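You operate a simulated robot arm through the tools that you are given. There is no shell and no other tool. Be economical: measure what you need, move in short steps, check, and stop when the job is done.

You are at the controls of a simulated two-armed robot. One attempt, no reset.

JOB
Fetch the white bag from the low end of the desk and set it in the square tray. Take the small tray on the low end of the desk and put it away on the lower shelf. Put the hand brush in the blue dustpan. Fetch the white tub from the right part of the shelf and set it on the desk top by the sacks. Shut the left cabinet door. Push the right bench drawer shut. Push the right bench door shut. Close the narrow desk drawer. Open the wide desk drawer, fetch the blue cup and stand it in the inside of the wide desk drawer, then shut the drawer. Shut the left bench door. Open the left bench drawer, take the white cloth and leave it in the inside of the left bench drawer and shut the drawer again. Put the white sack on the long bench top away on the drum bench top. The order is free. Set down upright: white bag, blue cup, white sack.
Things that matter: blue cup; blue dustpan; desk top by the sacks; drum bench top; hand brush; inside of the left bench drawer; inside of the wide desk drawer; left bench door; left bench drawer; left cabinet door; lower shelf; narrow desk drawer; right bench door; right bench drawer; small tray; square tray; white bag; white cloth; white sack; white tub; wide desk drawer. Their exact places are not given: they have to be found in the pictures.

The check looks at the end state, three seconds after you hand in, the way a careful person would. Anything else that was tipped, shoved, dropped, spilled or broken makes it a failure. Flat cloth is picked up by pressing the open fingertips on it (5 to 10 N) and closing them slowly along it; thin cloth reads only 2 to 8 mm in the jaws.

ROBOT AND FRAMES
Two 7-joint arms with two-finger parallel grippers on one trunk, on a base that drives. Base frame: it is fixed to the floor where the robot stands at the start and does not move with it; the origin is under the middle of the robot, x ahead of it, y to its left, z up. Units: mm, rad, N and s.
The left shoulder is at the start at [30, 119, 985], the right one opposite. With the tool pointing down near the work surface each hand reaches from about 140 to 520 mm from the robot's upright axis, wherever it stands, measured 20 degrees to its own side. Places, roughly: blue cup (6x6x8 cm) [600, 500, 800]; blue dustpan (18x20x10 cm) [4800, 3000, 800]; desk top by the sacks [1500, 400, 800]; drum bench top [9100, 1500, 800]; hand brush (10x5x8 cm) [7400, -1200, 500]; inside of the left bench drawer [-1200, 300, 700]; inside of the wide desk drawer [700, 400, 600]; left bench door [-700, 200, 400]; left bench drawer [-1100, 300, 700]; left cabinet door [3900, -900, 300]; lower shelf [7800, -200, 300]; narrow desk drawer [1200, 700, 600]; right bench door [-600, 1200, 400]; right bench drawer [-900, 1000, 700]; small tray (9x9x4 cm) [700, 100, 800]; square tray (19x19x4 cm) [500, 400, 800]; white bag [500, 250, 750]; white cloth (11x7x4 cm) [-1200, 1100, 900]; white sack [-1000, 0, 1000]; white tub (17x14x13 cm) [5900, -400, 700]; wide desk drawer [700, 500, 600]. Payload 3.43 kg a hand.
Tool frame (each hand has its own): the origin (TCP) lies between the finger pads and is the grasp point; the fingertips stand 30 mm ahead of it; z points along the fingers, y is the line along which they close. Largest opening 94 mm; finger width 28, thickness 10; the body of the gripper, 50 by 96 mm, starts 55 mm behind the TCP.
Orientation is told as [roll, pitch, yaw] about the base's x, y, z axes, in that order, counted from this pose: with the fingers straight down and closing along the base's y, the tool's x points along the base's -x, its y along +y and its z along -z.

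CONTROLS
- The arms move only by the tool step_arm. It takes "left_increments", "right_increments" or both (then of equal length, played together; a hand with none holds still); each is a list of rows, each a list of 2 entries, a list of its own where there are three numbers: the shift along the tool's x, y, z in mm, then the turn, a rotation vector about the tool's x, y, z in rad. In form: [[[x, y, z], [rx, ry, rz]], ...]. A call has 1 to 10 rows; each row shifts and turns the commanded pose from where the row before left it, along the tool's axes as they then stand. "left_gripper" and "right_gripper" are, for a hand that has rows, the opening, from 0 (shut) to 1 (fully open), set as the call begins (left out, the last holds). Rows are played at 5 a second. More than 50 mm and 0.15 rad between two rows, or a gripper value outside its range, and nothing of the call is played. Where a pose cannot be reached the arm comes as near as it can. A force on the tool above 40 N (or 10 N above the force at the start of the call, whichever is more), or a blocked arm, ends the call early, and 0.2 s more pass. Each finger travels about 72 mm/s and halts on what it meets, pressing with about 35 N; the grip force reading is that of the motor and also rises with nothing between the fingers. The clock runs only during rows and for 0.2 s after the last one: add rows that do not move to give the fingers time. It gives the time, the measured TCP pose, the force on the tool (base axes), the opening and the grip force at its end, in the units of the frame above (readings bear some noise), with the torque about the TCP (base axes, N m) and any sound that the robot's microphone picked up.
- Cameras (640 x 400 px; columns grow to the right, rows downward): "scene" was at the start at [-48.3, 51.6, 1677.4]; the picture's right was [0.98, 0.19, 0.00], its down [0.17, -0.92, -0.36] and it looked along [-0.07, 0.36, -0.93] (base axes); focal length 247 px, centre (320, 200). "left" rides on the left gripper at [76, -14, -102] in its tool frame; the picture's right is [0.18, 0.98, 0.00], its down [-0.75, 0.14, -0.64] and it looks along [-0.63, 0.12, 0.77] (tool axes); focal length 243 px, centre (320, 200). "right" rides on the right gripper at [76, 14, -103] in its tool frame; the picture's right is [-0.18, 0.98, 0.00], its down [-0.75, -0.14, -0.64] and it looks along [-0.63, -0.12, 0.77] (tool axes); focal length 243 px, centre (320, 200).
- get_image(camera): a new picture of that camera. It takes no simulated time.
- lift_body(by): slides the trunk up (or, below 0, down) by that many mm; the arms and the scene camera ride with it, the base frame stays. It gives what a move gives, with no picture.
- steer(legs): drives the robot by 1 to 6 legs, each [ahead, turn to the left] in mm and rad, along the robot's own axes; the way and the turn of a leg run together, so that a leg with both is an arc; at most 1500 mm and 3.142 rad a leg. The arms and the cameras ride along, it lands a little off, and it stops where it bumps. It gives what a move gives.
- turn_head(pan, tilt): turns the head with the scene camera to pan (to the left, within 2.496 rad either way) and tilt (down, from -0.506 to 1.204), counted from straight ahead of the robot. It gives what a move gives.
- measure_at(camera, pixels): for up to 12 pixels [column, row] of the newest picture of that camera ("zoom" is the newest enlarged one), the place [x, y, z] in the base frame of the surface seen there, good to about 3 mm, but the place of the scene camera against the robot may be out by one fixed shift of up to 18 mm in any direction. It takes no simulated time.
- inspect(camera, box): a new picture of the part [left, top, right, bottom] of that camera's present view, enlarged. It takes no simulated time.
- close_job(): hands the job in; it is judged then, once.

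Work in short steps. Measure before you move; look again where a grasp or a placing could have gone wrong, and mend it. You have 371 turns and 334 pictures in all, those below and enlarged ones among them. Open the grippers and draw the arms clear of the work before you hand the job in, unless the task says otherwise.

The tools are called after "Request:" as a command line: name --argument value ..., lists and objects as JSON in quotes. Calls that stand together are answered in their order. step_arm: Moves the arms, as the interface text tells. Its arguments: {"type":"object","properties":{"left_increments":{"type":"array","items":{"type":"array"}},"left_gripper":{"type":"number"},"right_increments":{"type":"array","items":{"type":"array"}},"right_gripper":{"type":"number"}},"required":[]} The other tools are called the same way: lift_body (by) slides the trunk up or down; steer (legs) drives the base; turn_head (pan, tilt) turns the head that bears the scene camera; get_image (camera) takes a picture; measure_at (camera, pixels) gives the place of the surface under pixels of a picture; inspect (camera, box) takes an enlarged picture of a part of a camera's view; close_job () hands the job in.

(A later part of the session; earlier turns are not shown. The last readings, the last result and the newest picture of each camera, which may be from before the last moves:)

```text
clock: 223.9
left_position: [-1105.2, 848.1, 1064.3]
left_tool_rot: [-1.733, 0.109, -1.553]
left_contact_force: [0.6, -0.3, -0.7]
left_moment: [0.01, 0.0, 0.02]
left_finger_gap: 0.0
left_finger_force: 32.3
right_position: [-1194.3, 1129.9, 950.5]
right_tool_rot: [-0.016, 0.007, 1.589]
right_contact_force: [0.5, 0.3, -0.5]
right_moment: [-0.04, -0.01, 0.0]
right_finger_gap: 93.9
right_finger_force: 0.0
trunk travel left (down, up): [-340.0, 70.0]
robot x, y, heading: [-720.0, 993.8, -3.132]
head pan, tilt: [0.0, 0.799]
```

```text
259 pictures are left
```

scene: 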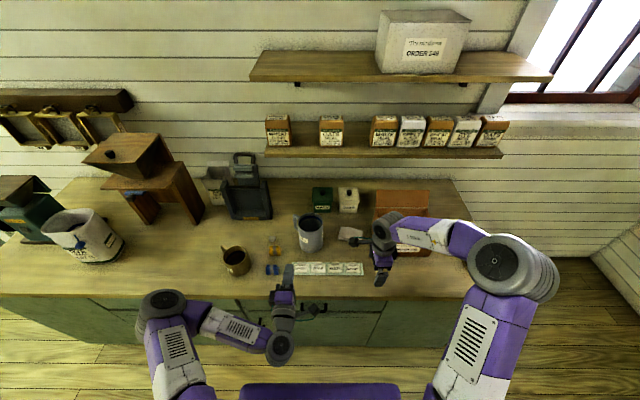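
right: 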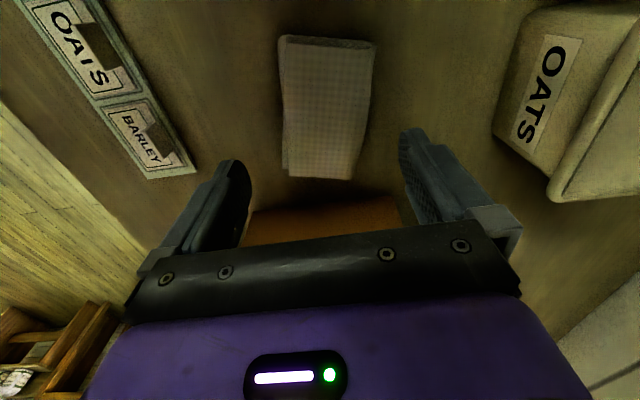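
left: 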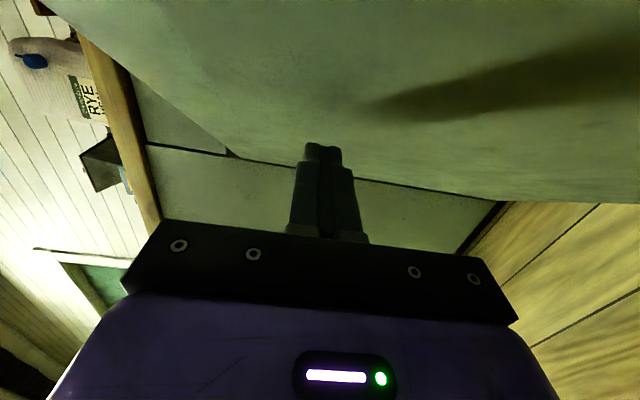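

Well centred. Descend 75 (tips ≈845) and close.

Request:
step_arm --right_increments '[[[0, 0, 35], [0, 0, 0]], [[0, 0, 25], [0, 0, 0]], [[0, 0, 15], [0, 0, 0]]]'

Request:
step_arm --right_increments '[[[0, 0, 0], [0, 0, 0]], [[0, 0, 0], [0, 0, 0]], [[0, 0, 0], [0, 0, 0]], [[0, 0, 0], [0, 0, 0]], [[0, 0, 0], [0, 0, 0]], [[0, 0, 0], [0, 0, 0]]]' --right_gripper 0

Request:
step_arm --right_increments '[[[0, 0, -5], [0, 0, 0]], [[0, 0, -10], [0, 0, 0]], [[0, 0, -15], [0, 0, 0]], [[0, 0, -20], [0, 0, 0]], [[0, 0, -25], [0, 0, 0]], [[0, 0, -30], [0, 0, 0]]]'

Request:
get_image --camera "right"

```text
clock: 224.7
left_position: [-1105.5, 847.1, 1064.0]
left_tool_rot: [-1.735, 0.112, -1.553]
left_contact_force: [-0.1, -0.1, -0.7]
left_moment: [-0.02, 0.02, -0.01]
left_finger_gap: 0.0
left_finger_force: 32.5
right_position: [-1193.1, 1130.1, 874.5]
right_tool_rot: [-0.015, 0.009, 1.591]
right_contact_force: [0.3, -0.3, 1.2]
right_moment: [0.02, -0.03, 0.02]
right_finger_gap: 94.0
right_finger_force: 0.0
trunk travel left (down, up): [-340.0, 70.0]
robot x, y, heading: [-719.1, 993.2, -3.133]
head pan, tilt: [0.0, 0.799]
```

```text
clock: 226.1
left_position: [-1106.0, 849.0, 1063.8]
left_tool_rot: [-1.735, 0.109, -1.552]
left_contact_force: [1.7, 0.2, -0.5]
left_moment: [0.02, 0.0, 0.04]
left_finger_gap: 0.0
left_finger_force: 33.0
right_position: [-1193.5, 1129.6, 875.9]
right_tool_rot: [-0.013, 0.008, 1.59]
right_contact_force: [-3.6, 4.5, 11.1]
right_moment: [0.01, 0.54, -0.23]
right_finger_gap: 75.2
right_finger_force: 35.4
trunk travel left (down, up): [-340.0, 70.0]
robot x, y, heading: [-721.4, 993.1, -3.13]
head pan, tilt: [0.0, 0.799]
```

```text
clock: 227.5
left_position: [-1105.2, 846.4, 1063.7]
left_tool_rot: [-1.736, 0.11, -1.553]
left_contact_force: [0.5, 0.0, 0.2]
left_moment: [-0.03, 0.01, 0.01]
left_finger_gap: 0.1
left_finger_force: 32.1
right_position: [-1194.3, 1130.8, 981.6]
right_tool_rot: [-0.015, 0.008, 1.589]
right_contact_force: [0.2, 0.1, -1.5]
right_moment: [-0.01, -0.01, -0.02]
right_finger_gap: 73.9
right_finger_force: 34.3
trunk travel left (down, up): [-340.0, 70.0]
robot x, y, heading: [-715.6, 993.6, -3.132]
head pan, tilt: [0.0, 0.799]
```

```text
258 pictures are left
```

right: 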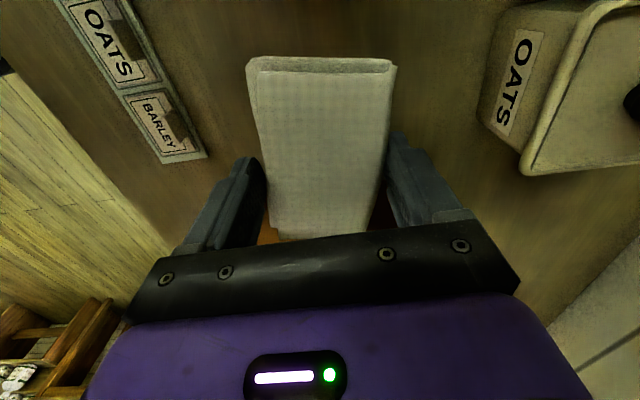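

Cloth is gripped (74 mm block). Lift more, straighten the left hand, back off and go to the left drawer.

Request:
step_arm --right_increments '[[[0, 0, -40], [0, 0, 0]], [[0, 0, -40], [0, 0, 0]]]'

Request:
steer --legs '[[-400, 0], [0, 1.56], [690, 0], [0, -1.565]]'

Request:
lift_body --by -110

Request:
step_arm --left_increments '[[[0, 0, 20], [-0.082, 0.009, 0.055]], [[0, 0, 20], [-0.082, 0.009, 0.055]], [[0, 40, 0], [0, 0, 0]], [[0, 40, 0], [0, 0, 0]], [[0, 40, 0], [0, 0, 0]], [[0, 40, 0], [0, 0, 0]], [[0, 40, 0], [0, 0, 0]]]' --left_gripper 1

Request:
get_image --camera "left"

Request:
get_image --camera "scene"

```text
clock: 228.1
left_position: [-1106.3, 847.6, 1063.3]
left_tool_rot: [-1.736, 0.111, -1.55]
left_contact_force: [-0.7, -0.3, 0.6]
left_moment: [0.02, 0.0, 0.0]
left_finger_gap: 0.1
left_finger_force: 32.9
right_position: [-1197.0, 1129.8, 1061.1]
right_tool_rot: [-0.017, 0.008, 1.591]
right_contact_force: [-0.5, -0.3, -1.0]
right_moment: [-0.03, -0.02, 0.02]
right_finger_gap: 73.5
right_finger_force: 34.9
trunk travel left (down, up): [-340.0, 70.0]
robot x, y, heading: [-719.5, 993.2, -3.128]
head pan, tilt: [0.0, 0.799]
```

```text
clock: 241.6
left_position: [-704.3, 160.5, 1063.1]
left_tool_rot: [-1.736, 0.11, -1.544]
left_contact_force: [-0.2, -0.2, 0.7]
left_moment: [0.02, 0.01, 0.01]
left_finger_gap: 0.0
left_finger_force: 32.6
right_position: [-796.0, 442.9, 1060.1]
right_tool_rot: [-0.016, 0.009, 1.598]
right_contact_force: [1.0, 0.9, -0.2]
right_moment: [0.02, -0.04, 0.04]
right_finger_gap: 69.4
right_finger_force: 34.8
trunk travel left (down, up): [-340.0, 70.0]
robot x, y, heading: [-319.9, 306.3, -3.12]
head pan, tilt: [0.0, 0.799]
```

```text
clock: 243.0
left_position: [-703.6, 161.5, 953.5]
left_tool_rot: [-1.735, 0.109, -1.542]
left_contact_force: [-0.4, -0.7, 0.1]
left_moment: [-0.03, 0.03, 0.0]
left_finger_gap: 0.1
left_finger_force: 32.9
right_position: [-797.8, 442.6, 951.9]
right_tool_rot: [-0.017, 0.01, 1.6]
right_contact_force: [-0.2, -0.1, -0.5]
right_moment: [-0.02, -0.01, -0.02]
right_finger_gap: 68.9
right_finger_force: 35.4
trunk travel left (down, up): [-230.0, 180.0]
robot x, y, heading: [-319.0, 310.6, -3.12]
head pan, tilt: [0.0, 0.799]
```

```text
clock: 244.6
left_position: [-744.0, 157.6, 760.2]
left_tool_rot: [-1.57, 0.0, -1.553]
left_contact_force: [0.1, -0.1, 1.3]
left_moment: [0.02, 0.0, 0.0]
left_finger_gap: 94.1
left_finger_force: 0.1
right_position: [-797.3, 443.6, 951.0]
right_tool_rot: [-0.016, 0.009, 1.597]
right_contact_force: [-0.9, -0.7, 0.4]
right_moment: [0.0, 0.05, 0.0]
right_finger_gap: 69.0
right_finger_force: 35.0
trunk travel left (down, up): [-230.0, 180.0]
robot x, y, heading: [-314.1, 309.5, -3.124]
head pan, tilt: [0.0, 0.799]
```

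```text
257 pictures are left
```

left: 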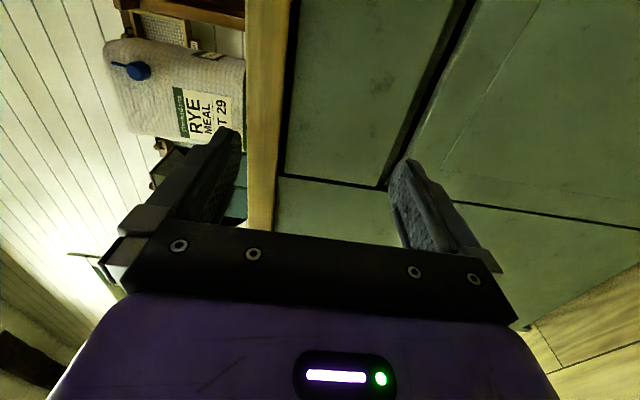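

```text
256 pictures are left
```

scene: 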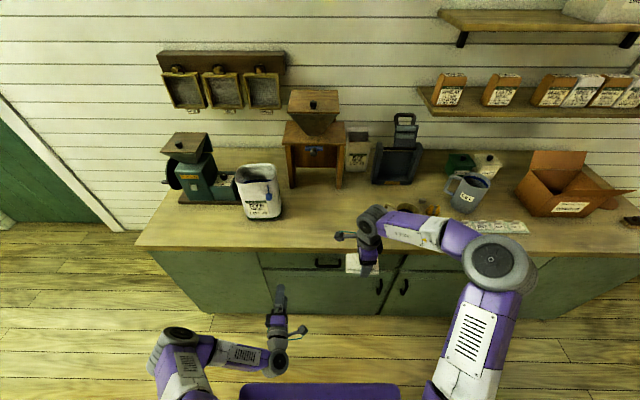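

Measure the handle and the gripped cloth.

Request:
measure_at --camera "scene" --pixels '[[316, 263], [327, 264], [338, 263], [327, 258], [300, 262]]'

Request:
step_arm --left_increments '[[[40, 5, 0], [0, 0, 0]], [[40, 5, 0], [0, 0, 0]], [[40, 5, 0], [0, 0, 0]], [[40, 5, 0], [0, 0, 0]], [[0, 5, 0], [0, 0, 0]]]'

Request:
get_image --camera "left"

Request:
get_image --camera "right"

```text
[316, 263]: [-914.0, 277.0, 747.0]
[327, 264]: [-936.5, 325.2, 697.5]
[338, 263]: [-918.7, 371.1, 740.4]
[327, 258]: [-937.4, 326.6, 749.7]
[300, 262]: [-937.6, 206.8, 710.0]
```

```text
clock: 245.8
left_position: [-746.7, 318.3, 734.8]
left_tool_rot: [-1.572, -0.002, -1.551]
left_contact_force: [0.2, 0.2, 0.4]
left_moment: [-0.02, 0.0, -0.01]
left_finger_gap: 94.0
left_finger_force: 0.1
right_position: [-796.8, 442.5, 950.0]
right_tool_rot: [-0.016, 0.009, 1.599]
right_contact_force: [-0.5, -1.1, -0.8]
right_moment: [0.01, -0.03, -0.02]
right_finger_gap: 68.5
right_finger_force: 35.1
trunk travel left (down, up): [-230.0, 180.0]
robot x, y, heading: [-322.8, 308.2, -3.119]
head pan, tilt: [0.0, 0.799]
```

```text
255 pictures are left
```

left: 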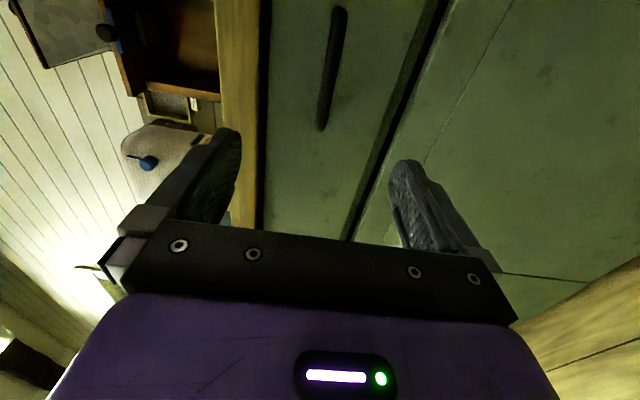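

```text
254 pictures are left
```

right: 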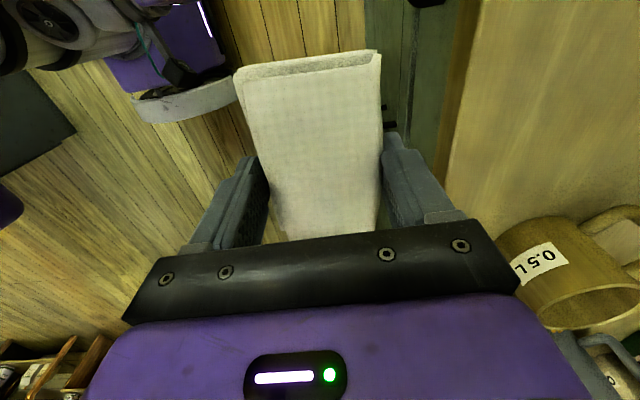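

Measure the bar in the left view.

Request:
measure_at --camera "left" --pixels '[[322, 125], [330, 70], [340, 15], [300, 70], [290, 150]]'

```text
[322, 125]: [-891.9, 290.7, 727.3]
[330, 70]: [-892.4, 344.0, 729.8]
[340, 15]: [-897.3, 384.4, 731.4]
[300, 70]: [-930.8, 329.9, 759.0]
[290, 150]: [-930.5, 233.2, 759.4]
```

Bar centre (−893, 335, 729). Align, drive ahead 110, then advance the arm.

Request:
step_arm --left_increments '[[[17, 6, 0], [0, 0, 0]], [[0, 0, 0], [0, 0, 0]]]'

Request:
steer --legs '[[105, 0]]'

Request:
get_image --camera "left"

```text
clock: 246.4
left_position: [-747.7, 335.7, 729.3]
left_tool_rot: [-1.572, -0.002, -1.554]
left_contact_force: [-0.1, 0.3, 0.0]
left_moment: [0.0, -0.01, -0.01]
left_finger_gap: 93.8
left_finger_force: 0.0
right_position: [-796.9, 442.3, 950.9]
right_tool_rot: [-0.016, 0.009, 1.599]
right_contact_force: [0.8, 0.1, -1.1]
right_moment: [0.02, -0.01, 0.03]
right_finger_gap: 68.5
right_finger_force: 35.5
trunk travel left (down, up): [-230.0, 180.0]
robot x, y, heading: [-318.0, 307.9, -3.122]
head pan, tilt: [0.0, 0.799]
```

```text
clock: 247.6
left_position: [-852.9, 334.7, 728.4]
left_tool_rot: [-1.569, -0.002, -1.552]
left_contact_force: [-0.7, -0.1, 0.4]
left_moment: [-0.01, -0.02, 0.04]
left_finger_gap: 94.0
left_finger_force: 0.1
right_position: [-902.9, 440.9, 950.3]
right_tool_rot: [-0.017, 0.008, 1.597]
right_contact_force: [-1.2, -0.3, -0.1]
right_moment: [0.0, -0.03, 0.02]
right_finger_gap: 68.5
right_finger_force: 35.2
trunk travel left (down, up): [-230.0, 180.0]
robot x, y, heading: [-423.9, 304.7, -3.126]
head pan, tilt: [0.0, 0.799]
```

```text
253 pictures are left
```

left: 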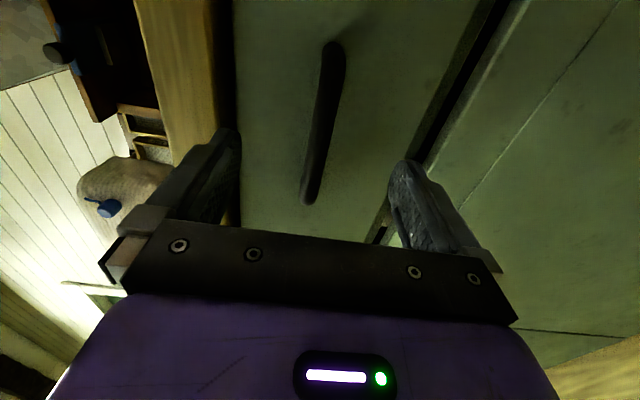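

Narrow the opening a little, advance 38 mm and close.

Request:
step_arm --left_increments '[[[0, 0, 0], [0, 0, 0]], [[0, 0, 0], [0, 0, 0]], [[0, 0, 13], [0, 0, 0]], [[0, 0, 13], [0, 0, 0]], [[0, 0, 11], [0, 0, 0]]]' --left_gripper 0.6

Request:
step_arm --left_increments '[[[0, 0, 0], [0, 0, 0]], [[0, 0, 0], [0, 0, 0]], [[0, 0, 0], [0, 0, 0]], [[0, 0, 0], [0, 0, 0]], [[0, 0, 0], [0, 0, 0]]]' --left_gripper 0

```text
clock: 248.8
left_position: [-889.6, 333.9, 730.1]
left_tool_rot: [-1.571, -0.001, -1.554]
left_contact_force: [0.5, -0.7, 0.0]
left_moment: [-0.01, 0.0, -0.02]
left_finger_gap: 56.3
left_finger_force: 0.0
right_position: [-902.7, 440.2, 950.2]
right_tool_rot: [-0.016, 0.008, 1.598]
right_contact_force: [0.0, 0.3, -1.1]
right_moment: [0.0, 0.01, 0.0]
right_finger_gap: 68.1
right_finger_force: 34.8
trunk travel left (down, up): [-230.0, 180.0]
robot x, y, heading: [-421.8, 308.7, -3.122]
head pan, tilt: [0.0, 0.799]
```

```text
clock: 249.9
left_position: [-889.2, 333.9, 730.1]
left_tool_rot: [-1.57, 0.0, -1.554]
left_contact_force: [10.8, -1.8, 3.3]
left_moment: [0.2, 0.03, 0.04]
left_finger_gap: 13.9
left_finger_force: 44.7
right_position: [-900.8, 439.5, 951.0]
right_tool_rot: [-0.016, 0.009, 1.599]
right_contact_force: [-0.7, -0.5, -0.6]
right_moment: [0.03, 0.0, -0.02]
right_finger_gap: 67.7
right_finger_force: 35.4
trunk travel left (down, up): [-230.0, 180.0]
robot x, y, heading: [-425.1, 306.2, -3.125]
head pan, tilt: [0.0, 0.799]
```

Gripped. Pull the drawer by driving back 200.

Request:
steer --legs '[[-60, 0], [-140, 0]]'

Request:
get_image --camera "scene"

```text
clock: 251.8
left_position: [-690.3, 334.2, 730.4]
left_tool_rot: [-1.573, -0.002, -1.546]
left_contact_force: [-0.5, -15.8, 1.1]
left_moment: [0.05, 0.14, -0.19]
left_finger_gap: 13.5
left_finger_force: 45.7
right_position: [-702.4, 440.7, 952.9]
right_tool_rot: [-0.018, 0.007, 1.602]
right_contact_force: [0.4, -0.5, -0.8]
right_moment: [0.0, 0.01, -0.06]
right_finger_gap: 67.6
right_finger_force: 35.1
trunk travel left (down, up): [-230.0, 180.0]
robot x, y, heading: [-225.1, 311.9, -3.119]
head pan, tilt: [0.0, 0.799]
```

```text
252 pictures are left
```

scene: 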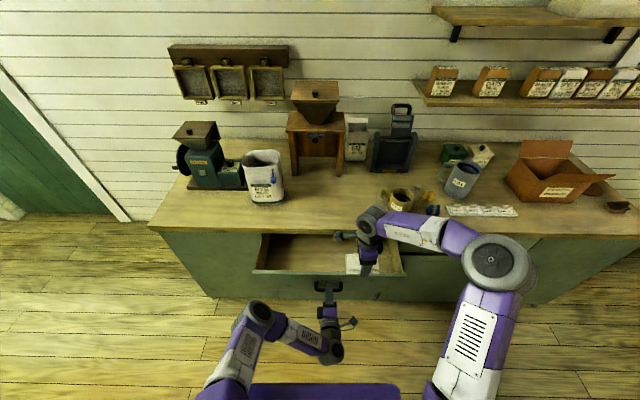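

Release the handle, back the left hand off, move aside and up.

Request:
step_arm --left_increments '[[[0, 0, 0], [0, 0, 0]], [[0, 0, 0], [0, 0, 0]], [[0, 0, -20], [0, 0, 0]], [[0, 0, -35], [0, 0, 0]], [[-40, 0, 0], [0, 0, 0]], [[-40, 0, 0], [0, 0, 0]], [[-20, 0, 0], [0, 0, 0]], [[0, -45, 0], [0, 0, 0]], [[0, -45, 0], [0, 0, 0]], [[0, -45, 0], [0, 0, 0]]]' --left_gripper 1

Request:
step_arm --left_increments '[[[0, -40, 0], [0, 0, 0]], [[0, -20, 0], [0, 0, 0]]]'

Request:
steer --legs '[[122, 0]]'

Request:
get_image --camera "right"

Request:
get_image --camera "scene"

```text
clock: 254.1
left_position: [-630.9, 234.5, 867.4]
left_tool_rot: [-1.572, -0.001, -1.545]
left_contact_force: [-0.9, 0.5, -0.2]
left_moment: [0.0, 0.03, -0.01]
left_finger_gap: 93.9
left_finger_force: 0.0
right_position: [-702.2, 443.9, 950.4]
right_tool_rot: [-0.014, 0.007, 1.602]
right_contact_force: [-0.5, -0.4, -0.5]
right_moment: [-0.03, -0.01, -0.02]
right_finger_gap: 67.1
right_finger_force: 34.8
trunk travel left (down, up): [-230.0, 180.0]
robot x, y, heading: [-226.3, 312.5, -3.119]
head pan, tilt: [0.0, 0.799]
```

```text
clock: 254.7
left_position: [-632.0, 236.5, 926.3]
left_tool_rot: [-1.57, -0.004, -1.542]
left_contact_force: [-0.2, 0.0, 0.3]
left_moment: [-0.03, -0.04, 0.01]
left_finger_gap: 94.3
left_finger_force: 0.0
right_position: [-702.9, 443.2, 950.5]
right_tool_rot: [-0.016, 0.009, 1.603]
right_contact_force: [-0.1, -0.9, -0.5]
right_moment: [0.02, 0.0, 0.0]
right_finger_gap: 67.2
right_finger_force: 35.0
trunk travel left (down, up): [-230.0, 180.0]
robot x, y, heading: [-224.2, 312.4, -3.121]
head pan, tilt: [0.0, 0.799]
```

```text
clock: 255.9
left_position: [-754.9, 233.2, 925.1]
left_tool_rot: [-1.572, -0.001, -1.544]
left_contact_force: [0.0, 0.6, -1.2]
left_moment: [-0.03, 0.02, -0.01]
left_finger_gap: 94.0
left_finger_force: 0.0
right_position: [-825.5, 439.3, 950.0]
right_tool_rot: [-0.018, 0.008, 1.604]
right_contact_force: [-0.6, -0.4, -0.1]
right_moment: [0.03, 0.0, -0.03]
right_finger_gap: 67.0
right_finger_force: 35.5
trunk travel left (down, up): [-230.0, 180.0]
robot x, y, heading: [-345.8, 310.0, -3.115]
head pan, tilt: [0.0, 0.799]
```

```text
251 pictures are left
```

right: 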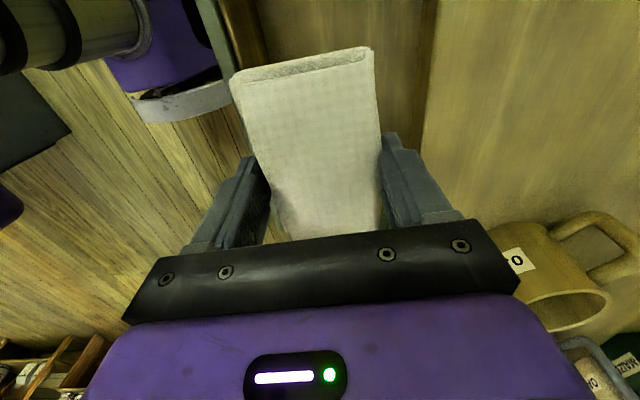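

```text
250 pictures are left
```

scene: 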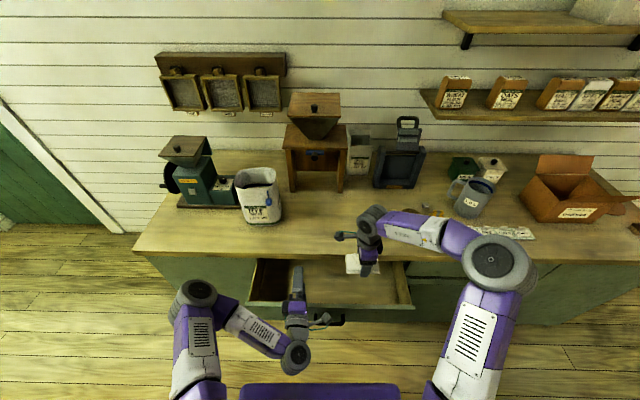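

Measure interior in the right view.

Request:
measure_at --camera "right" --pixels '[[320, 20], [270, 20], [400, 60], [405, 110], [245, 30], [225, 40], [432, 100], [235, 90]]'

```text
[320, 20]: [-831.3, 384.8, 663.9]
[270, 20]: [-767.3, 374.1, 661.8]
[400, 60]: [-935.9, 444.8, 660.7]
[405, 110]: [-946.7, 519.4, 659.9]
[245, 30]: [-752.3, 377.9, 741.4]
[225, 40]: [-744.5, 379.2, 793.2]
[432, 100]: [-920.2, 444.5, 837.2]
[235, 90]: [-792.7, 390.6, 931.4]
```

Floor z 662. Shift 8 forward, lower 250 and check.

Request:
step_arm --right_increments '[[[0, 8, 20], [0, 0, 0]], [[0, 0, 40], [0, 0, 0]], [[0, 0, 40], [0, 0, 0]], [[0, 0, 40], [0, 0, 0]], [[0, 0, 40], [0, 0, 0]], [[0, 0, 35], [0, 0, 0]], [[0, 0, 20], [0, 0, 0]], [[0, 0, 10], [0, 0, 0]]]'

Request:
get_image --camera "right"

```text
clock: 257.7
left_position: [-754.3, 232.8, 925.4]
left_tool_rot: [-1.57, -0.001, -1.546]
left_contact_force: [0.5, 0.7, 0.5]
left_moment: [0.0, 0.0, -0.01]
left_finger_gap: 94.2
left_finger_force: 0.1
right_position: [-828.4, 436.9, 705.5]
right_tool_rot: [-0.016, 0.008, 1.604]
right_contact_force: [-0.1, 0.4, -0.3]
right_moment: [0.02, 0.01, -0.01]
right_finger_gap: 67.0
right_finger_force: 35.1
trunk travel left (down, up): [-230.0, 180.0]
robot x, y, heading: [-349.0, 305.9, -3.117]
head pan, tilt: [0.0, 0.799]
```

```text
249 pictures are left
```

right: 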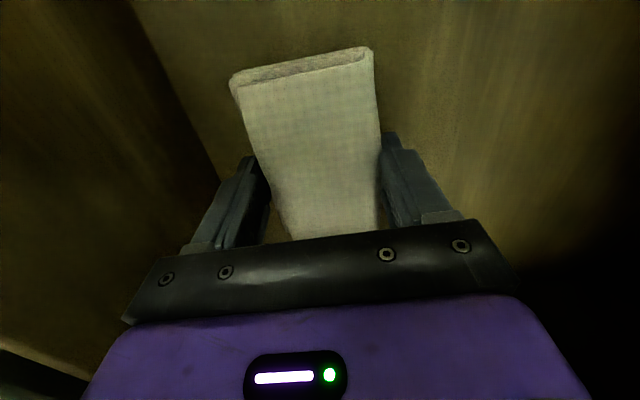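

Lower a few mm more until touch, then open and rise.

Request:
step_arm --right_increments '[[[0, 0, 4], [0, 0, 0]], [[0, 0, 3], [0, 0, 0]], [[0, 0, 2], [0, 0, 0]]]'

Request:
step_arm --right_increments '[[[0, 0, 0], [0, 0, 0]], [[0, 0, 0], [0, 0, 0]], [[0, 0, 0], [0, 0, 0]], [[0, 0, -10], [0, 0, 0]], [[0, 0, -20], [0, 0, 0]], [[0, 0, -40], [0, 0, 0]], [[0, 0, -40], [0, 0, 0]], [[0, 0, -40], [0, 0, 0]], [[0, 0, -40], [0, 0, 0]], [[0, 0, -40], [0, 0, 0]]]' --right_gripper 1

Request:
get_image --camera "right"

```text
clock: 258.5
left_position: [-754.7, 232.7, 925.8]
left_tool_rot: [-1.572, -0.001, -1.546]
left_contact_force: [-0.8, 0.2, -0.1]
left_moment: [0.01, -0.01, 0.02]
left_finger_gap: 93.9
left_finger_force: 0.1
right_position: [-829.8, 437.1, 699.6]
right_tool_rot: [-0.01, 0.009, 1.604]
right_contact_force: [-0.7, 2.8, 20.1]
right_moment: [0.37, 0.71, -0.11]
right_finger_gap: 67.0
right_finger_force: 34.4
trunk travel left (down, up): [-230.0, 180.0]
robot x, y, heading: [-347.5, 308.9, -3.116]
head pan, tilt: [0.0, 0.799]
```

```text
clock: 260.7
left_position: [-754.6, 232.9, 925.8]
left_tool_rot: [-1.572, -0.003, -1.545]
left_contact_force: [-0.4, -0.2, 0.2]
left_moment: [0.0, 0.0, -0.02]
left_finger_gap: 94.2
left_finger_force: 0.0
right_position: [-832.7, 439.5, 927.1]
right_tool_rot: [-0.018, 0.006, 1.605]
right_contact_force: [0.0, 0.0, 0.0]
right_moment: [-0.01, 0.0, 0.01]
right_finger_gap: 94.1
right_finger_force: 0.1
trunk travel left (down, up): [-230.0, 180.0]
robot x, y, heading: [-347.5, 310.5, -3.122]
head pan, tilt: [0.0, 0.799]
```

```text
248 pictures are left
```

right: 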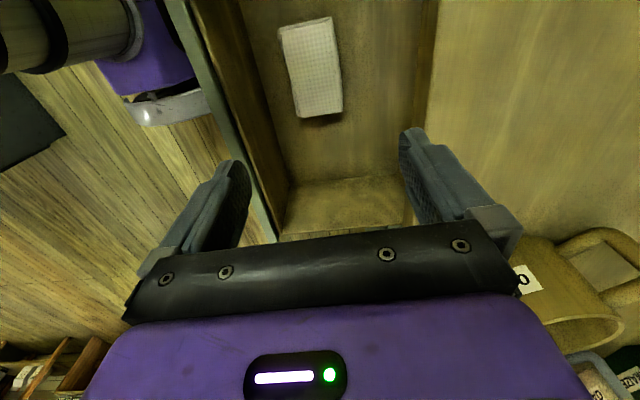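

Cloth lies in the drawer. Back off 190, bring the left fist to (y 335, z 766), and push.

Request:
steer --legs '[[-190, 0]]'

Request:
step_arm --left_increments '[[[0, 40, 0], [0, 0, 0]], [[0, 40, 0], [0, 0, 0]], [[0, 40, 0], [0, 0, 0]], [[0, 40, 0], [0, 0, 0]], [[35, 0, 0], [0, 0, 0]], [[35, 0, 0], [0, 0, 0]], [[30, 0, 0], [0, 0, 0]]]' --left_gripper 0

Request:
get_image --camera "left"

```text
clock: 262.2
left_position: [-566.9, 236.2, 925.0]
left_tool_rot: [-1.571, 0.0, -1.543]
left_contact_force: [0.6, 0.5, -0.3]
left_moment: [-0.04, 0.02, -0.03]
left_finger_gap: 94.2
left_finger_force: 0.1
right_position: [-647.0, 443.4, 927.3]
right_tool_rot: [-0.014, 0.007, 1.604]
right_contact_force: [0.4, -0.5, -0.7]
right_moment: [0.0, 0.0, 0.04]
right_finger_gap: 93.9
right_finger_force: 0.1
trunk travel left (down, up): [-230.0, 180.0]
robot x, y, heading: [-153.0, 311.0, -3.117]
head pan, tilt: [0.0, 0.799]
```

```text
clock: 263.8
left_position: [-569.4, 337.3, 764.9]
left_tool_rot: [-1.572, -0.003, -1.543]
left_contact_force: [0.4, 0.2, -0.1]
left_moment: [-0.02, -0.01, -0.03]
left_finger_gap: 0.0
left_finger_force: 33.2
right_position: [-647.1, 444.6, 927.7]
right_tool_rot: [-0.017, 0.008, 1.605]
right_contact_force: [0.1, 0.7, 0.1]
right_moment: [0.01, 0.0, 0.01]
right_finger_gap: 94.1
right_finger_force: 0.0
trunk travel left (down, up): [-230.0, 180.0]
robot x, y, heading: [-161.5, 311.8, -3.119]
head pan, tilt: [0.0, 0.799]
```

```text
247 pictures are left
```

left: 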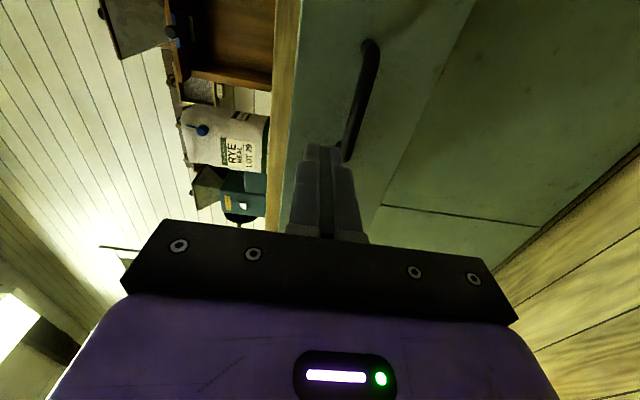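

Drive ahead 305 pushing the drawer, then finish with the arm.

Request:
steer --legs '[[305, 0]]'

Request:
step_arm --left_increments '[[[0, 0, 8], [0, 0, 0]], [[0, 0, 8], [0, 0, 0]], [[0, 0, 6], [0, 0, 0]], [[0, 0, 5], [0, 0, 0]], [[0, 0, 5], [0, 0, 0]], [[0, 0, 5], [0, 0, 0]]]'

Request:
get_image --camera "left"

Request:
get_image --camera "scene"

```text
clock: 265.9
left_position: [-867.1, 329.1, 763.8]
left_tool_rot: [-1.572, -0.002, -1.541]
left_contact_force: [0.5, -1.0, 0.0]
left_moment: [-0.01, -0.03, 0.0]
left_finger_gap: 0.1
left_finger_force: 33.6
right_position: [-946.5, 436.3, 926.9]
right_tool_rot: [-0.018, 0.008, 1.602]
right_contact_force: [0.5, 0.6, -0.1]
right_moment: [0.01, -0.02, 0.03]
right_finger_gap: 93.9
right_finger_force: 0.0
trunk travel left (down, up): [-230.0, 180.0]
robot x, y, heading: [-454.5, 306.6, -3.118]
head pan, tilt: [0.0, 0.799]
```

```text
clock: 267.4
left_position: [-899.2, 329.4, 763.6]
left_tool_rot: [-1.566, -0.002, -1.545]
left_contact_force: [14.0, -4.4, 5.5]
left_moment: [0.15, 0.19, -0.05]
left_finger_gap: 0.0
left_finger_force: 33.6
right_position: [-942.0, 436.0, 927.2]
right_tool_rot: [-0.017, 0.009, 1.605]
right_contact_force: [-0.3, -0.2, 0.0]
right_moment: [0.03, -0.01, 0.01]
right_finger_gap: 93.9
right_finger_force: 0.1
trunk travel left (down, up): [-230.0, 180.0]
robot x, y, heading: [-454.6, 303.8, -3.116]
head pan, tilt: [0.0, 0.799]
stopped in row 6 (left hand): the force on the tool passed its limit at 42 N (the readings are from after the stop); the commanded pose is now the measured one
```

```text
246 pictures are left
```

left: 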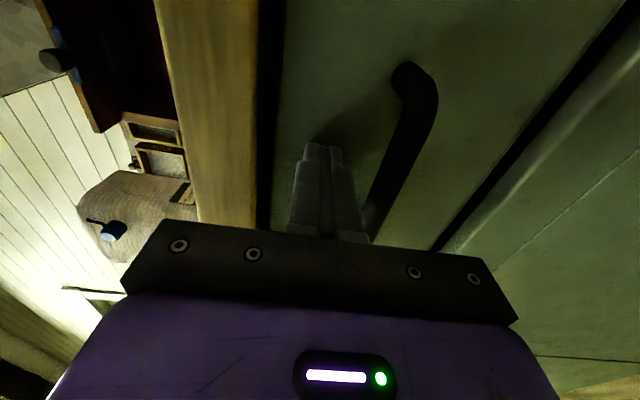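

```text
245 pictures are left
```

scene: 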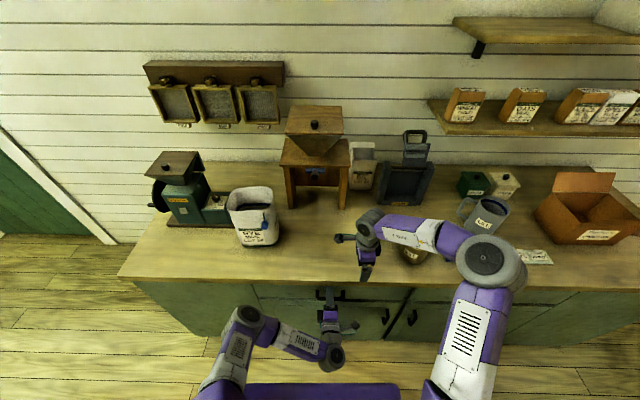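

Drawer is shut. Now inspect the white sack.

Request:
inspect --camera "scene" --box '[190, 160, 320, 260]'

Request:
measure_at --camera "zoom" --pixels '[[190, 170], [410, 140], [200, 130], [300, 220], [260, 340], [440, 330], [440, 290], [395, 260], [410, 200], [320, 110]]'

```text
4.00 times, centred on (255, 210) of scene
```

zoom: 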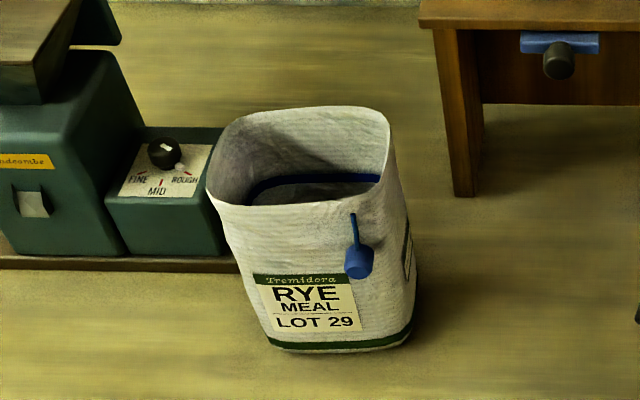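

```text
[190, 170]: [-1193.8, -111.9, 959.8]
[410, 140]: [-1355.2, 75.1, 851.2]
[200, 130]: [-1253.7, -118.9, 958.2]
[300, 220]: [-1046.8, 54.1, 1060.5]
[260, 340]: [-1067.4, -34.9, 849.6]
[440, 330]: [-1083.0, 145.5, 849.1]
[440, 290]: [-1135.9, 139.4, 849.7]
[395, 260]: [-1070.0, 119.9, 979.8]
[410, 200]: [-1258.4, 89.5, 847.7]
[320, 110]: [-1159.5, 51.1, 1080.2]
```

The sack is an open bag (rim z≈1065, ~113×130 mm). I'll carry it with both hands pinching its two side walls. Back off and turn both hands downward with closing axis sideways.

Request:
steer --legs '[[-230, 0]]'

Request:
lift_body --by 170

Request:
step_arm --left_increments '[[[-40, 0, 0], [0, 0, 0]], [[-40, 0, 0], [-0.145, 0, 0]], [[0, -40, 0], [-0.145, 0, 0]], [[0, -20, 0], [-0.145, 0, 0]], [[0, 0, 0], [-0.145, 0, 0]], [[0, 0, 0], [-0.145, 0, 0]], [[0, 0, 0], [-0.145, 0, 0]], [[0, 0, 0], [-0.145, 0, 0]], [[0, 0, 0], [-0.145, 0, 0]], [[0, 0, 0], [-0.145, 0, 0]]]' --right_increments '[[[-30, 0, 0], [0, 0, 0]], [[0, 0, 0], [0, 0, -0.15]], [[0, 0, 0], [0, 0, -0.15]], [[0, 0, 0], [0, 0, -0.15]], [[0, 0, 0], [0, 0, -0.15]], [[0, 0, 0], [0, 0, -0.15]], [[0, 0, 0], [0, 0, -0.15]], [[0, 0, 0], [0, 0, -0.15]], [[0, 0, 0], [0, 0, -0.15]], [[0, 0, 0], [0, 0, -0.15]]]' --left_gripper 1

Request:
step_arm --left_increments '[[[0, 0, 0], [-0.145, 0, 0]], [[0, 0, 0], [-0.121, 0, 0]], [[0, 0, 0], [0, 0, 0.15]], [[0, 0, 0], [0, 0, 0.15]], [[0, 0, 0], [0, 0, 0.15]], [[0, 0, 0], [0, 0, 0.15]], [[0, 0, 0], [0, 0, 0.15]], [[0, 0, 0], [0, 0, 0.15]], [[0, 0, 0], [0, 0, 0.15]], [[0, 0, 0], [0, 0, 0.15]]]' --right_increments '[[[0, 0, 0], [0, 0, -0.15]], [[0, 0, 0], [0, 0, -0.071]], [[0, 0, 0], [0, 0, 0]], [[0, 0, 0], [0, 0, 0]], [[0, 0, 0], [0, 0, 0]], [[0, 0, 0], [0, 0, 0]], [[0, 0, 0], [0, 0, 0]], [[0, 0, 0], [0, 0, 0]], [[0, 0, 0], [0, 0, 0]], [[0, 0, 0], [0, 0, 0]]]'

Request:
step_arm --left_increments '[[[0, 0, 0], [0, 0, 0.15]], [[0, 0, 0], [0, 0, 0.15]], [[0, 0, 0], [0, 0, 0.071]], [[0, 0, 0], [0, 0, 0]]]'

Request:
get_image --camera "scene"

```text
clock: 269.2
left_position: [-667.5, 334.2, 763.5]
left_tool_rot: [-1.567, -0.004, -1.543]
left_contact_force: [0.7, -0.8, 0.2]
left_moment: [-0.02, 0.01, 0.01]
left_finger_gap: 0.3
left_finger_force: 33.1
right_position: [-711.2, 441.0, 926.7]
right_tool_rot: [-0.016, 0.009, 1.606]
right_contact_force: [0.4, 0.2, 1.2]
right_moment: [0.0, 0.0, 0.04]
right_finger_gap: 94.0
right_finger_force: 0.0
trunk travel left (down, up): [-230.0, 180.0]
robot x, y, heading: [-224.0, 308.6, -3.113]
head pan, tilt: [0.0, 0.799]
```

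```text
clock: 271.1
left_position: [-669.3, 334.7, 932.5]
left_tool_rot: [-1.567, -0.004, -1.543]
left_contact_force: [-0.2, -1.0, 0.7]
left_moment: [-0.02, 0.03, -0.02]
left_finger_gap: 0.0
left_finger_force: 32.6
right_position: [-710.9, 440.7, 1096.1]
right_tool_rot: [-0.018, 0.008, 1.606]
right_contact_force: [0.4, 0.0, 0.3]
right_moment: [-0.03, 0.01, 0.01]
right_finger_gap: 94.4
right_finger_force: 0.0
trunk travel left (down, up): [-400.0, 10.0]
robot x, y, heading: [-225.1, 312.9, -3.113]
head pan, tilt: [0.0, 0.799]
```

```text
clock: 273.3
left_position: [-677.7, 254.6, 992.6]
left_tool_rot: [-0.262, 0.0, -1.543]
left_contact_force: [0.6, 0.8, 0.3]
left_moment: [0.0, 0.02, 0.0]
left_finger_gap: 94.2
left_finger_force: 0.1
right_position: [-712.2, 472.2, 1096.6]
right_tool_rot: [0.006, 0.018, 2.958]
right_contact_force: [-0.1, 0.3, -0.8]
right_moment: [-0.03, 0.02, 0.01]
right_finger_gap: 94.2
right_finger_force: 0.0
trunk travel left (down, up): [-400.0, 10.0]
robot x, y, heading: [-224.5, 309.7, -3.117]
head pan, tilt: [0.0, 0.799]
```

```text
clock: 275.5
left_position: [-677.8, 254.0, 991.7]
left_tool_rot: [0.006, 0.005, -2.745]
left_contact_force: [-0.9, 0.6, -0.3]
left_moment: [0.04, 0.04, 0.01]
left_finger_gap: 94.0
left_finger_force: 0.1
right_position: [-712.6, 472.3, 1096.0]
right_tool_rot: [0.009, 0.015, -3.106]
right_contact_force: [0.2, 0.9, 0.5]
right_moment: [0.02, -0.03, 0.02]
right_finger_gap: 94.0
right_finger_force: 0.0
trunk travel left (down, up): [-400.0, 10.0]
robot x, y, heading: [-226.4, 311.7, -3.114]
head pan, tilt: [0.0, 0.799]
```

```text
clock: 276.5
left_position: [-676.4, 255.2, 991.6]
left_tool_rot: [0.005, 0.006, -3.117]
left_contact_force: [-0.7, -0.7, -0.4]
left_moment: [0.01, 0.01, -0.02]
left_finger_gap: 94.0
left_finger_force: 0.1
right_position: [-712.8, 471.1, 1096.5]
right_tool_rot: [0.009, 0.015, -3.106]
right_contact_force: [-0.2, 0.9, -0.2]
right_moment: [-0.03, -0.02, -0.04]
right_finger_gap: 93.9
right_finger_force: 0.0
trunk travel left (down, up): [-400.0, 10.0]
robot x, y, heading: [-223.1, 309.9, -3.121]
head pan, tilt: [0.0, 0.799]
```

```text
243 pictures are left
```

scene: 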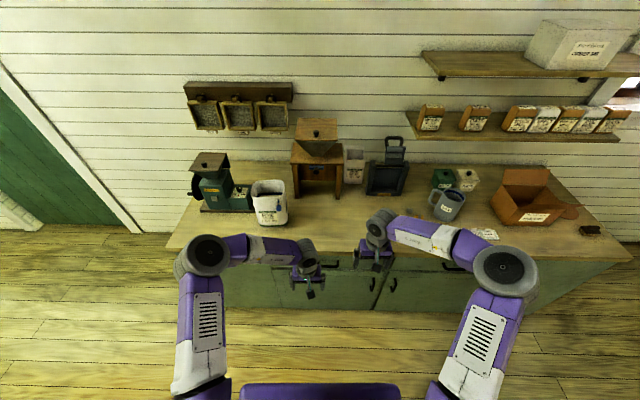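

Raise the left hand, then move to y≈50 facing the sack.

Request:
step_arm --left_increments '[[[0, 0, -40], [0, 0, 0]], [[0, 0, -40], [0, 0, 0]], [[0, 0, -35], [0, 0, 0]]]'

Request:
steer --legs '[[0, 1.55], [260, 0], [0, -1.575], [180, 0]]'

Request:
get_image --camera "left"

Request:
get_image --camera "right"

```text
clock: 277.3
left_position: [-677.8, 254.7, 1105.5]
left_tool_rot: [0.002, 0.004, -3.112]
left_contact_force: [0.4, 0.0, -0.9]
left_moment: [-0.01, 0.01, 0.03]
left_finger_gap: 94.1
left_finger_force: 0.1
right_position: [-711.2, 471.2, 1098.6]
right_tool_rot: [0.009, 0.015, -3.106]
right_contact_force: [0.5, -0.7, 0.2]
right_moment: [0.03, -0.01, 0.0]
right_finger_gap: 94.1
right_finger_force: 0.1
trunk travel left (down, up): [-400.0, 10.0]
robot x, y, heading: [-221.9, 312.7, -3.114]
head pan, tilt: [0.0, 0.799]
```

```text
clock: 287.8
left_position: [-860.3, 8.3, 1105.4]
left_tool_rot: [0.004, 0.005, -3.138]
left_contact_force: [-0.1, 0.3, -0.3]
left_moment: [-0.01, -0.02, 0.01]
left_finger_gap: 93.9
left_finger_force: 0.1
right_position: [-890.4, 225.4, 1096.7]
right_tool_rot: [0.009, 0.017, -3.127]
right_contact_force: [-0.1, 0.1, 0.4]
right_moment: [-0.02, -0.05, 0.02]
right_finger_gap: 93.9
right_finger_force: 0.0
trunk travel left (down, up): [-400.0, 10.0]
robot x, y, heading: [-405.6, 55.2, -3.138]
head pan, tilt: [0.0, 0.799]
```

```text
242 pictures are left
```

left: 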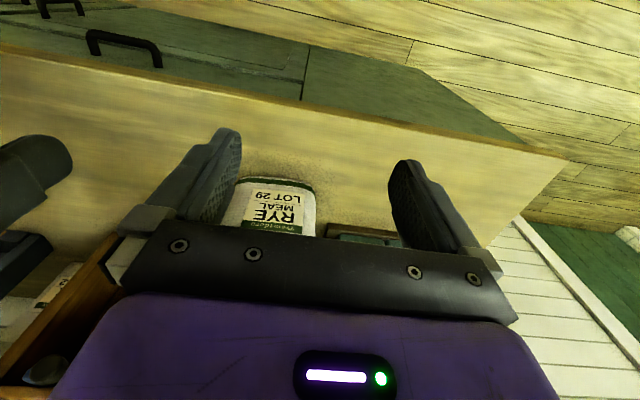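

```text
241 pictures are left
```

right: 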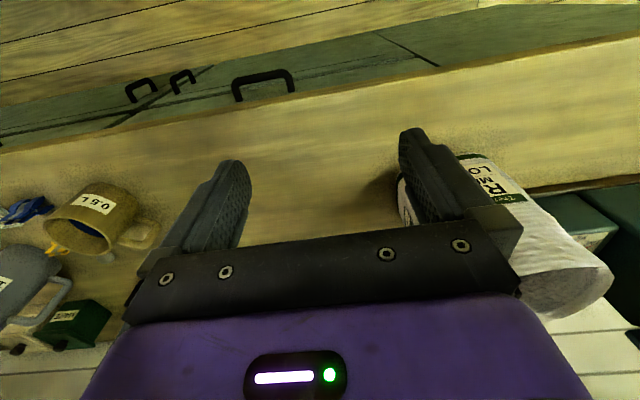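

Raise both hands 50 and drive closer, then look with both hand cameras.

Request:
step_arm --left_increments '[[[0, 0, -30], [0, 0, 0]], [[0, 0, -30], [0, 0, 0]]]' --right_increments '[[[0, 0, -30], [0, 0, 0]], [[0, 0, -30], [0, 0, 0]]]'

Request:
steer --legs '[[150, 0]]'

Request:
get_image --camera "left"

Request:
get_image --camera "right"

Request:
get_image --camera "scene"

```text
clock: 288.4
left_position: [-859.0, 8.7, 1164.5]
left_tool_rot: [0.004, 0.005, -3.136]
left_contact_force: [-0.5, -0.3, 0.2]
left_moment: [0.02, 0.0, 0.0]
left_finger_gap: 93.9
left_finger_force: 0.0
right_position: [-892.9, 226.2, 1156.4]
right_tool_rot: [0.01, 0.014, -3.126]
right_contact_force: [-0.1, 0.3, 0.2]
right_moment: [0.02, -0.02, 0.02]
right_finger_gap: 93.9
right_finger_force: 0.0
trunk travel left (down, up): [-400.0, 10.0]
robot x, y, heading: [-402.9, 55.7, -3.137]
head pan, tilt: [0.0, 0.799]
```

```text
clock: 289.8
left_position: [-1003.4, 8.9, 1164.6]
left_tool_rot: [0.004, 0.006, -3.136]
left_contact_force: [0.3, -0.4, 0.6]
left_moment: [0.02, -0.03, -0.01]
left_finger_gap: 94.0
left_finger_force: 0.1
right_position: [-1036.3, 225.0, 1158.1]
right_tool_rot: [0.01, 0.015, -3.127]
right_contact_force: [-0.2, 0.3, 0.4]
right_moment: [-0.03, 0.0, 0.0]
right_finger_gap: 94.0
right_finger_force: 0.1
trunk travel left (down, up): [-400.0, 10.0]
robot x, y, heading: [-549.1, 52.4, -3.143]
head pan, tilt: [0.0, 0.799]
```

```text
240 pictures are left
```

left: 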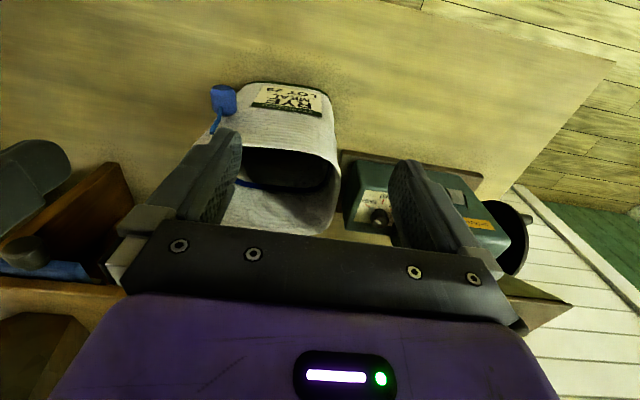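

```text
239 pictures are left
```

right: 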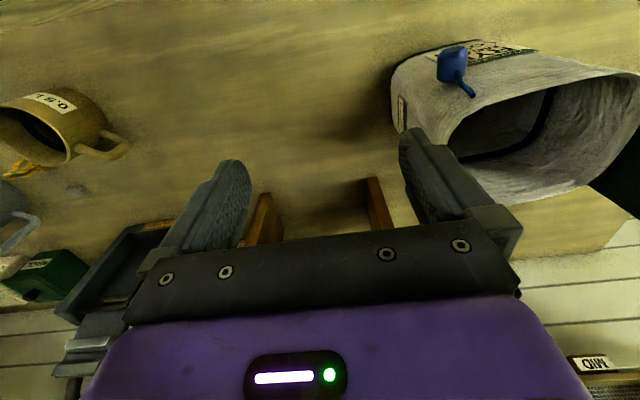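

```text
238 pictures are left
```

scene: 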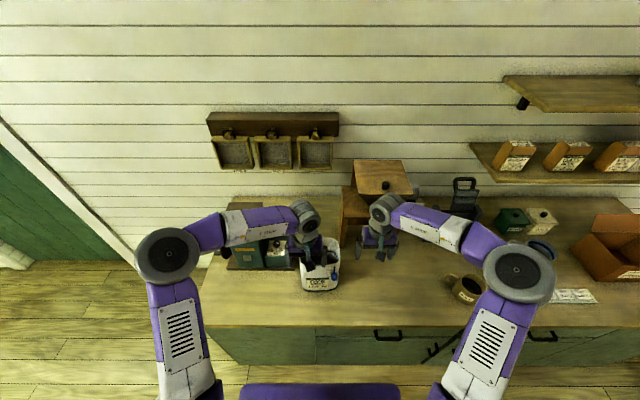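

Measure rim points in both views.

Request:
measure_at --camera "left" --pixels '[[250, 147], [300, 150], [337, 158], [341, 185], [325, 228], [338, 140], [280, 215], [218, 125]]'

Request:
measure_at --camera "right" --pixels '[[455, 115], [500, 92], [570, 72], [445, 140], [635, 75], [575, 192], [480, 170], [540, 190], [400, 100], [425, 125]]'

```text
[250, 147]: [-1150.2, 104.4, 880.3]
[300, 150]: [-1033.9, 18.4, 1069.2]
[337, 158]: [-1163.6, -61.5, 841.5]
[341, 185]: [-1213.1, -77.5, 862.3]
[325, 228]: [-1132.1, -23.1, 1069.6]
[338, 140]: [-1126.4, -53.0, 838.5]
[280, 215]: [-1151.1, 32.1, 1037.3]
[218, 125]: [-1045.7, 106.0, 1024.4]
```

```text
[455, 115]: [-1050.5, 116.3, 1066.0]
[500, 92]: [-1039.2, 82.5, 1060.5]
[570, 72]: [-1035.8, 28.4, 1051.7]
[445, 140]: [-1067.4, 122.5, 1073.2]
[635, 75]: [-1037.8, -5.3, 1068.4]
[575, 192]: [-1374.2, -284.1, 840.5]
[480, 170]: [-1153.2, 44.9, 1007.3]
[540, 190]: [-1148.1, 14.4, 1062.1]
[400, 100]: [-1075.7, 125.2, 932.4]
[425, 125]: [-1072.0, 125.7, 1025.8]
```

Rim: right wall y≈122, left wall y≈−23, front x≈−1036, back −1150, z≈1068. Drive 100 closer, then align both hands above the walls with reduced opening.

Request:
steer --legs '[[100, 0]]'

Request:
step_arm --left_increments '[[[4, 11, 0], [0, 0, 0]], [[4, 10, 0], [0, 0, 0]], [[3, 10, 0], [0, 0, 0]], [[0, 0, 0], [0, 0, 0]]]' --right_increments '[[[15, 35, 0], [0, 0, 0]], [[15, 35, 0], [0, 0, 0]], [[14, 33, 0], [0, 0, 0]], [[0, 0, 0], [0, 0, 0]]]' --left_gripper 0.6 --right_gripper 0.6

Request:
get_image --camera "left"

Request:
get_image --camera "right"

```text
clock: 290.9
left_position: [-1102.5, 8.9, 1164.5]
left_tool_rot: [0.003, 0.005, -3.137]
left_contact_force: [-0.8, -0.6, -0.3]
left_moment: [0.01, -0.01, 0.01]
left_finger_gap: 93.9
left_finger_force: 0.0
right_position: [-1133.9, 227.4, 1156.5]
right_tool_rot: [0.008, 0.017, -3.13]
right_contact_force: [-0.5, 0.3, -0.5]
right_moment: [-0.01, -0.02, 0.0]
right_finger_gap: 94.1
right_finger_force: 0.0
trunk travel left (down, up): [-400.0, 10.0]
robot x, y, heading: [-647.2, 52.6, -3.135]
head pan, tilt: [0.0, 0.799]
```

```text
clock: 291.9
left_position: [-1090.3, -21.6, 1165.0]
left_tool_rot: [0.003, 0.006, -3.138]
left_contact_force: [0.2, -0.4, 0.5]
left_moment: [-0.03, -0.02, 0.02]
left_finger_gap: 56.3
left_finger_force: 0.1
right_position: [-1090.1, 125.5, 1159.6]
right_tool_rot: [0.01, 0.017, -3.129]
right_contact_force: [0.0, 0.3, 0.3]
right_moment: [0.02, -0.02, -0.01]
right_finger_gap: 56.3
right_finger_force: 0.0
trunk travel left (down, up): [-400.0, 10.0]
robot x, y, heading: [-647.0, 49.7, -3.14]
head pan, tilt: [0.0, 0.799]
```

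```text
237 pictures are left
```

left: 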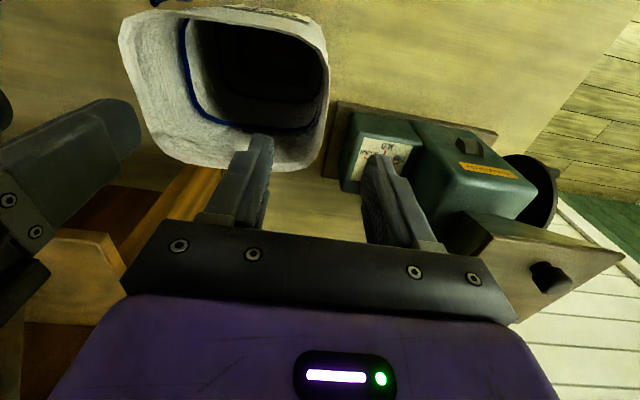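

```text
236 pictures are left
```

right: 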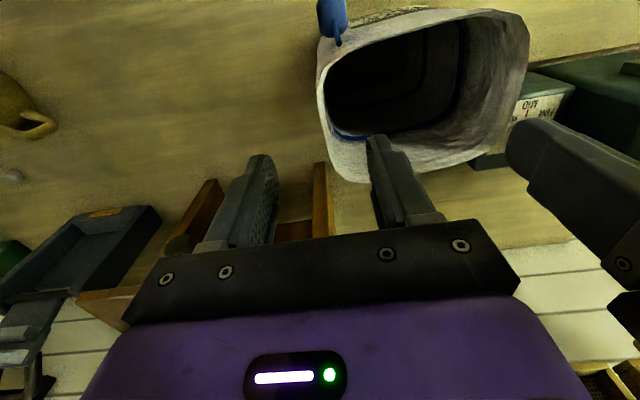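

Measure the wall rims near x≈−1090.

Request:
measure_at --camera "left" --pixels '[[326, 70], [328, 100], [322, 130], [310, 160], [220, 164], [270, 160]]'

Request:
measure_at --camera "right" --pixels '[[320, 70], [322, 100], [327, 140], [340, 165], [365, 178], [475, 155]]'

```text
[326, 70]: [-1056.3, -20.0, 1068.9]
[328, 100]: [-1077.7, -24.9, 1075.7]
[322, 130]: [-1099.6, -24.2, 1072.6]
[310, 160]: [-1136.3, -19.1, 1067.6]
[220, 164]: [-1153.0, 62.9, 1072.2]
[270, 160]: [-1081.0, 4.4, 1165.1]
```

```text
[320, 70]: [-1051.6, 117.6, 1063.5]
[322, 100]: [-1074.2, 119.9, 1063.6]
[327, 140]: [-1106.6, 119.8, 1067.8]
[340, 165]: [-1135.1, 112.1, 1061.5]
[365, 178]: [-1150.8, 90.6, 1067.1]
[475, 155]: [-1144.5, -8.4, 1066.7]
```

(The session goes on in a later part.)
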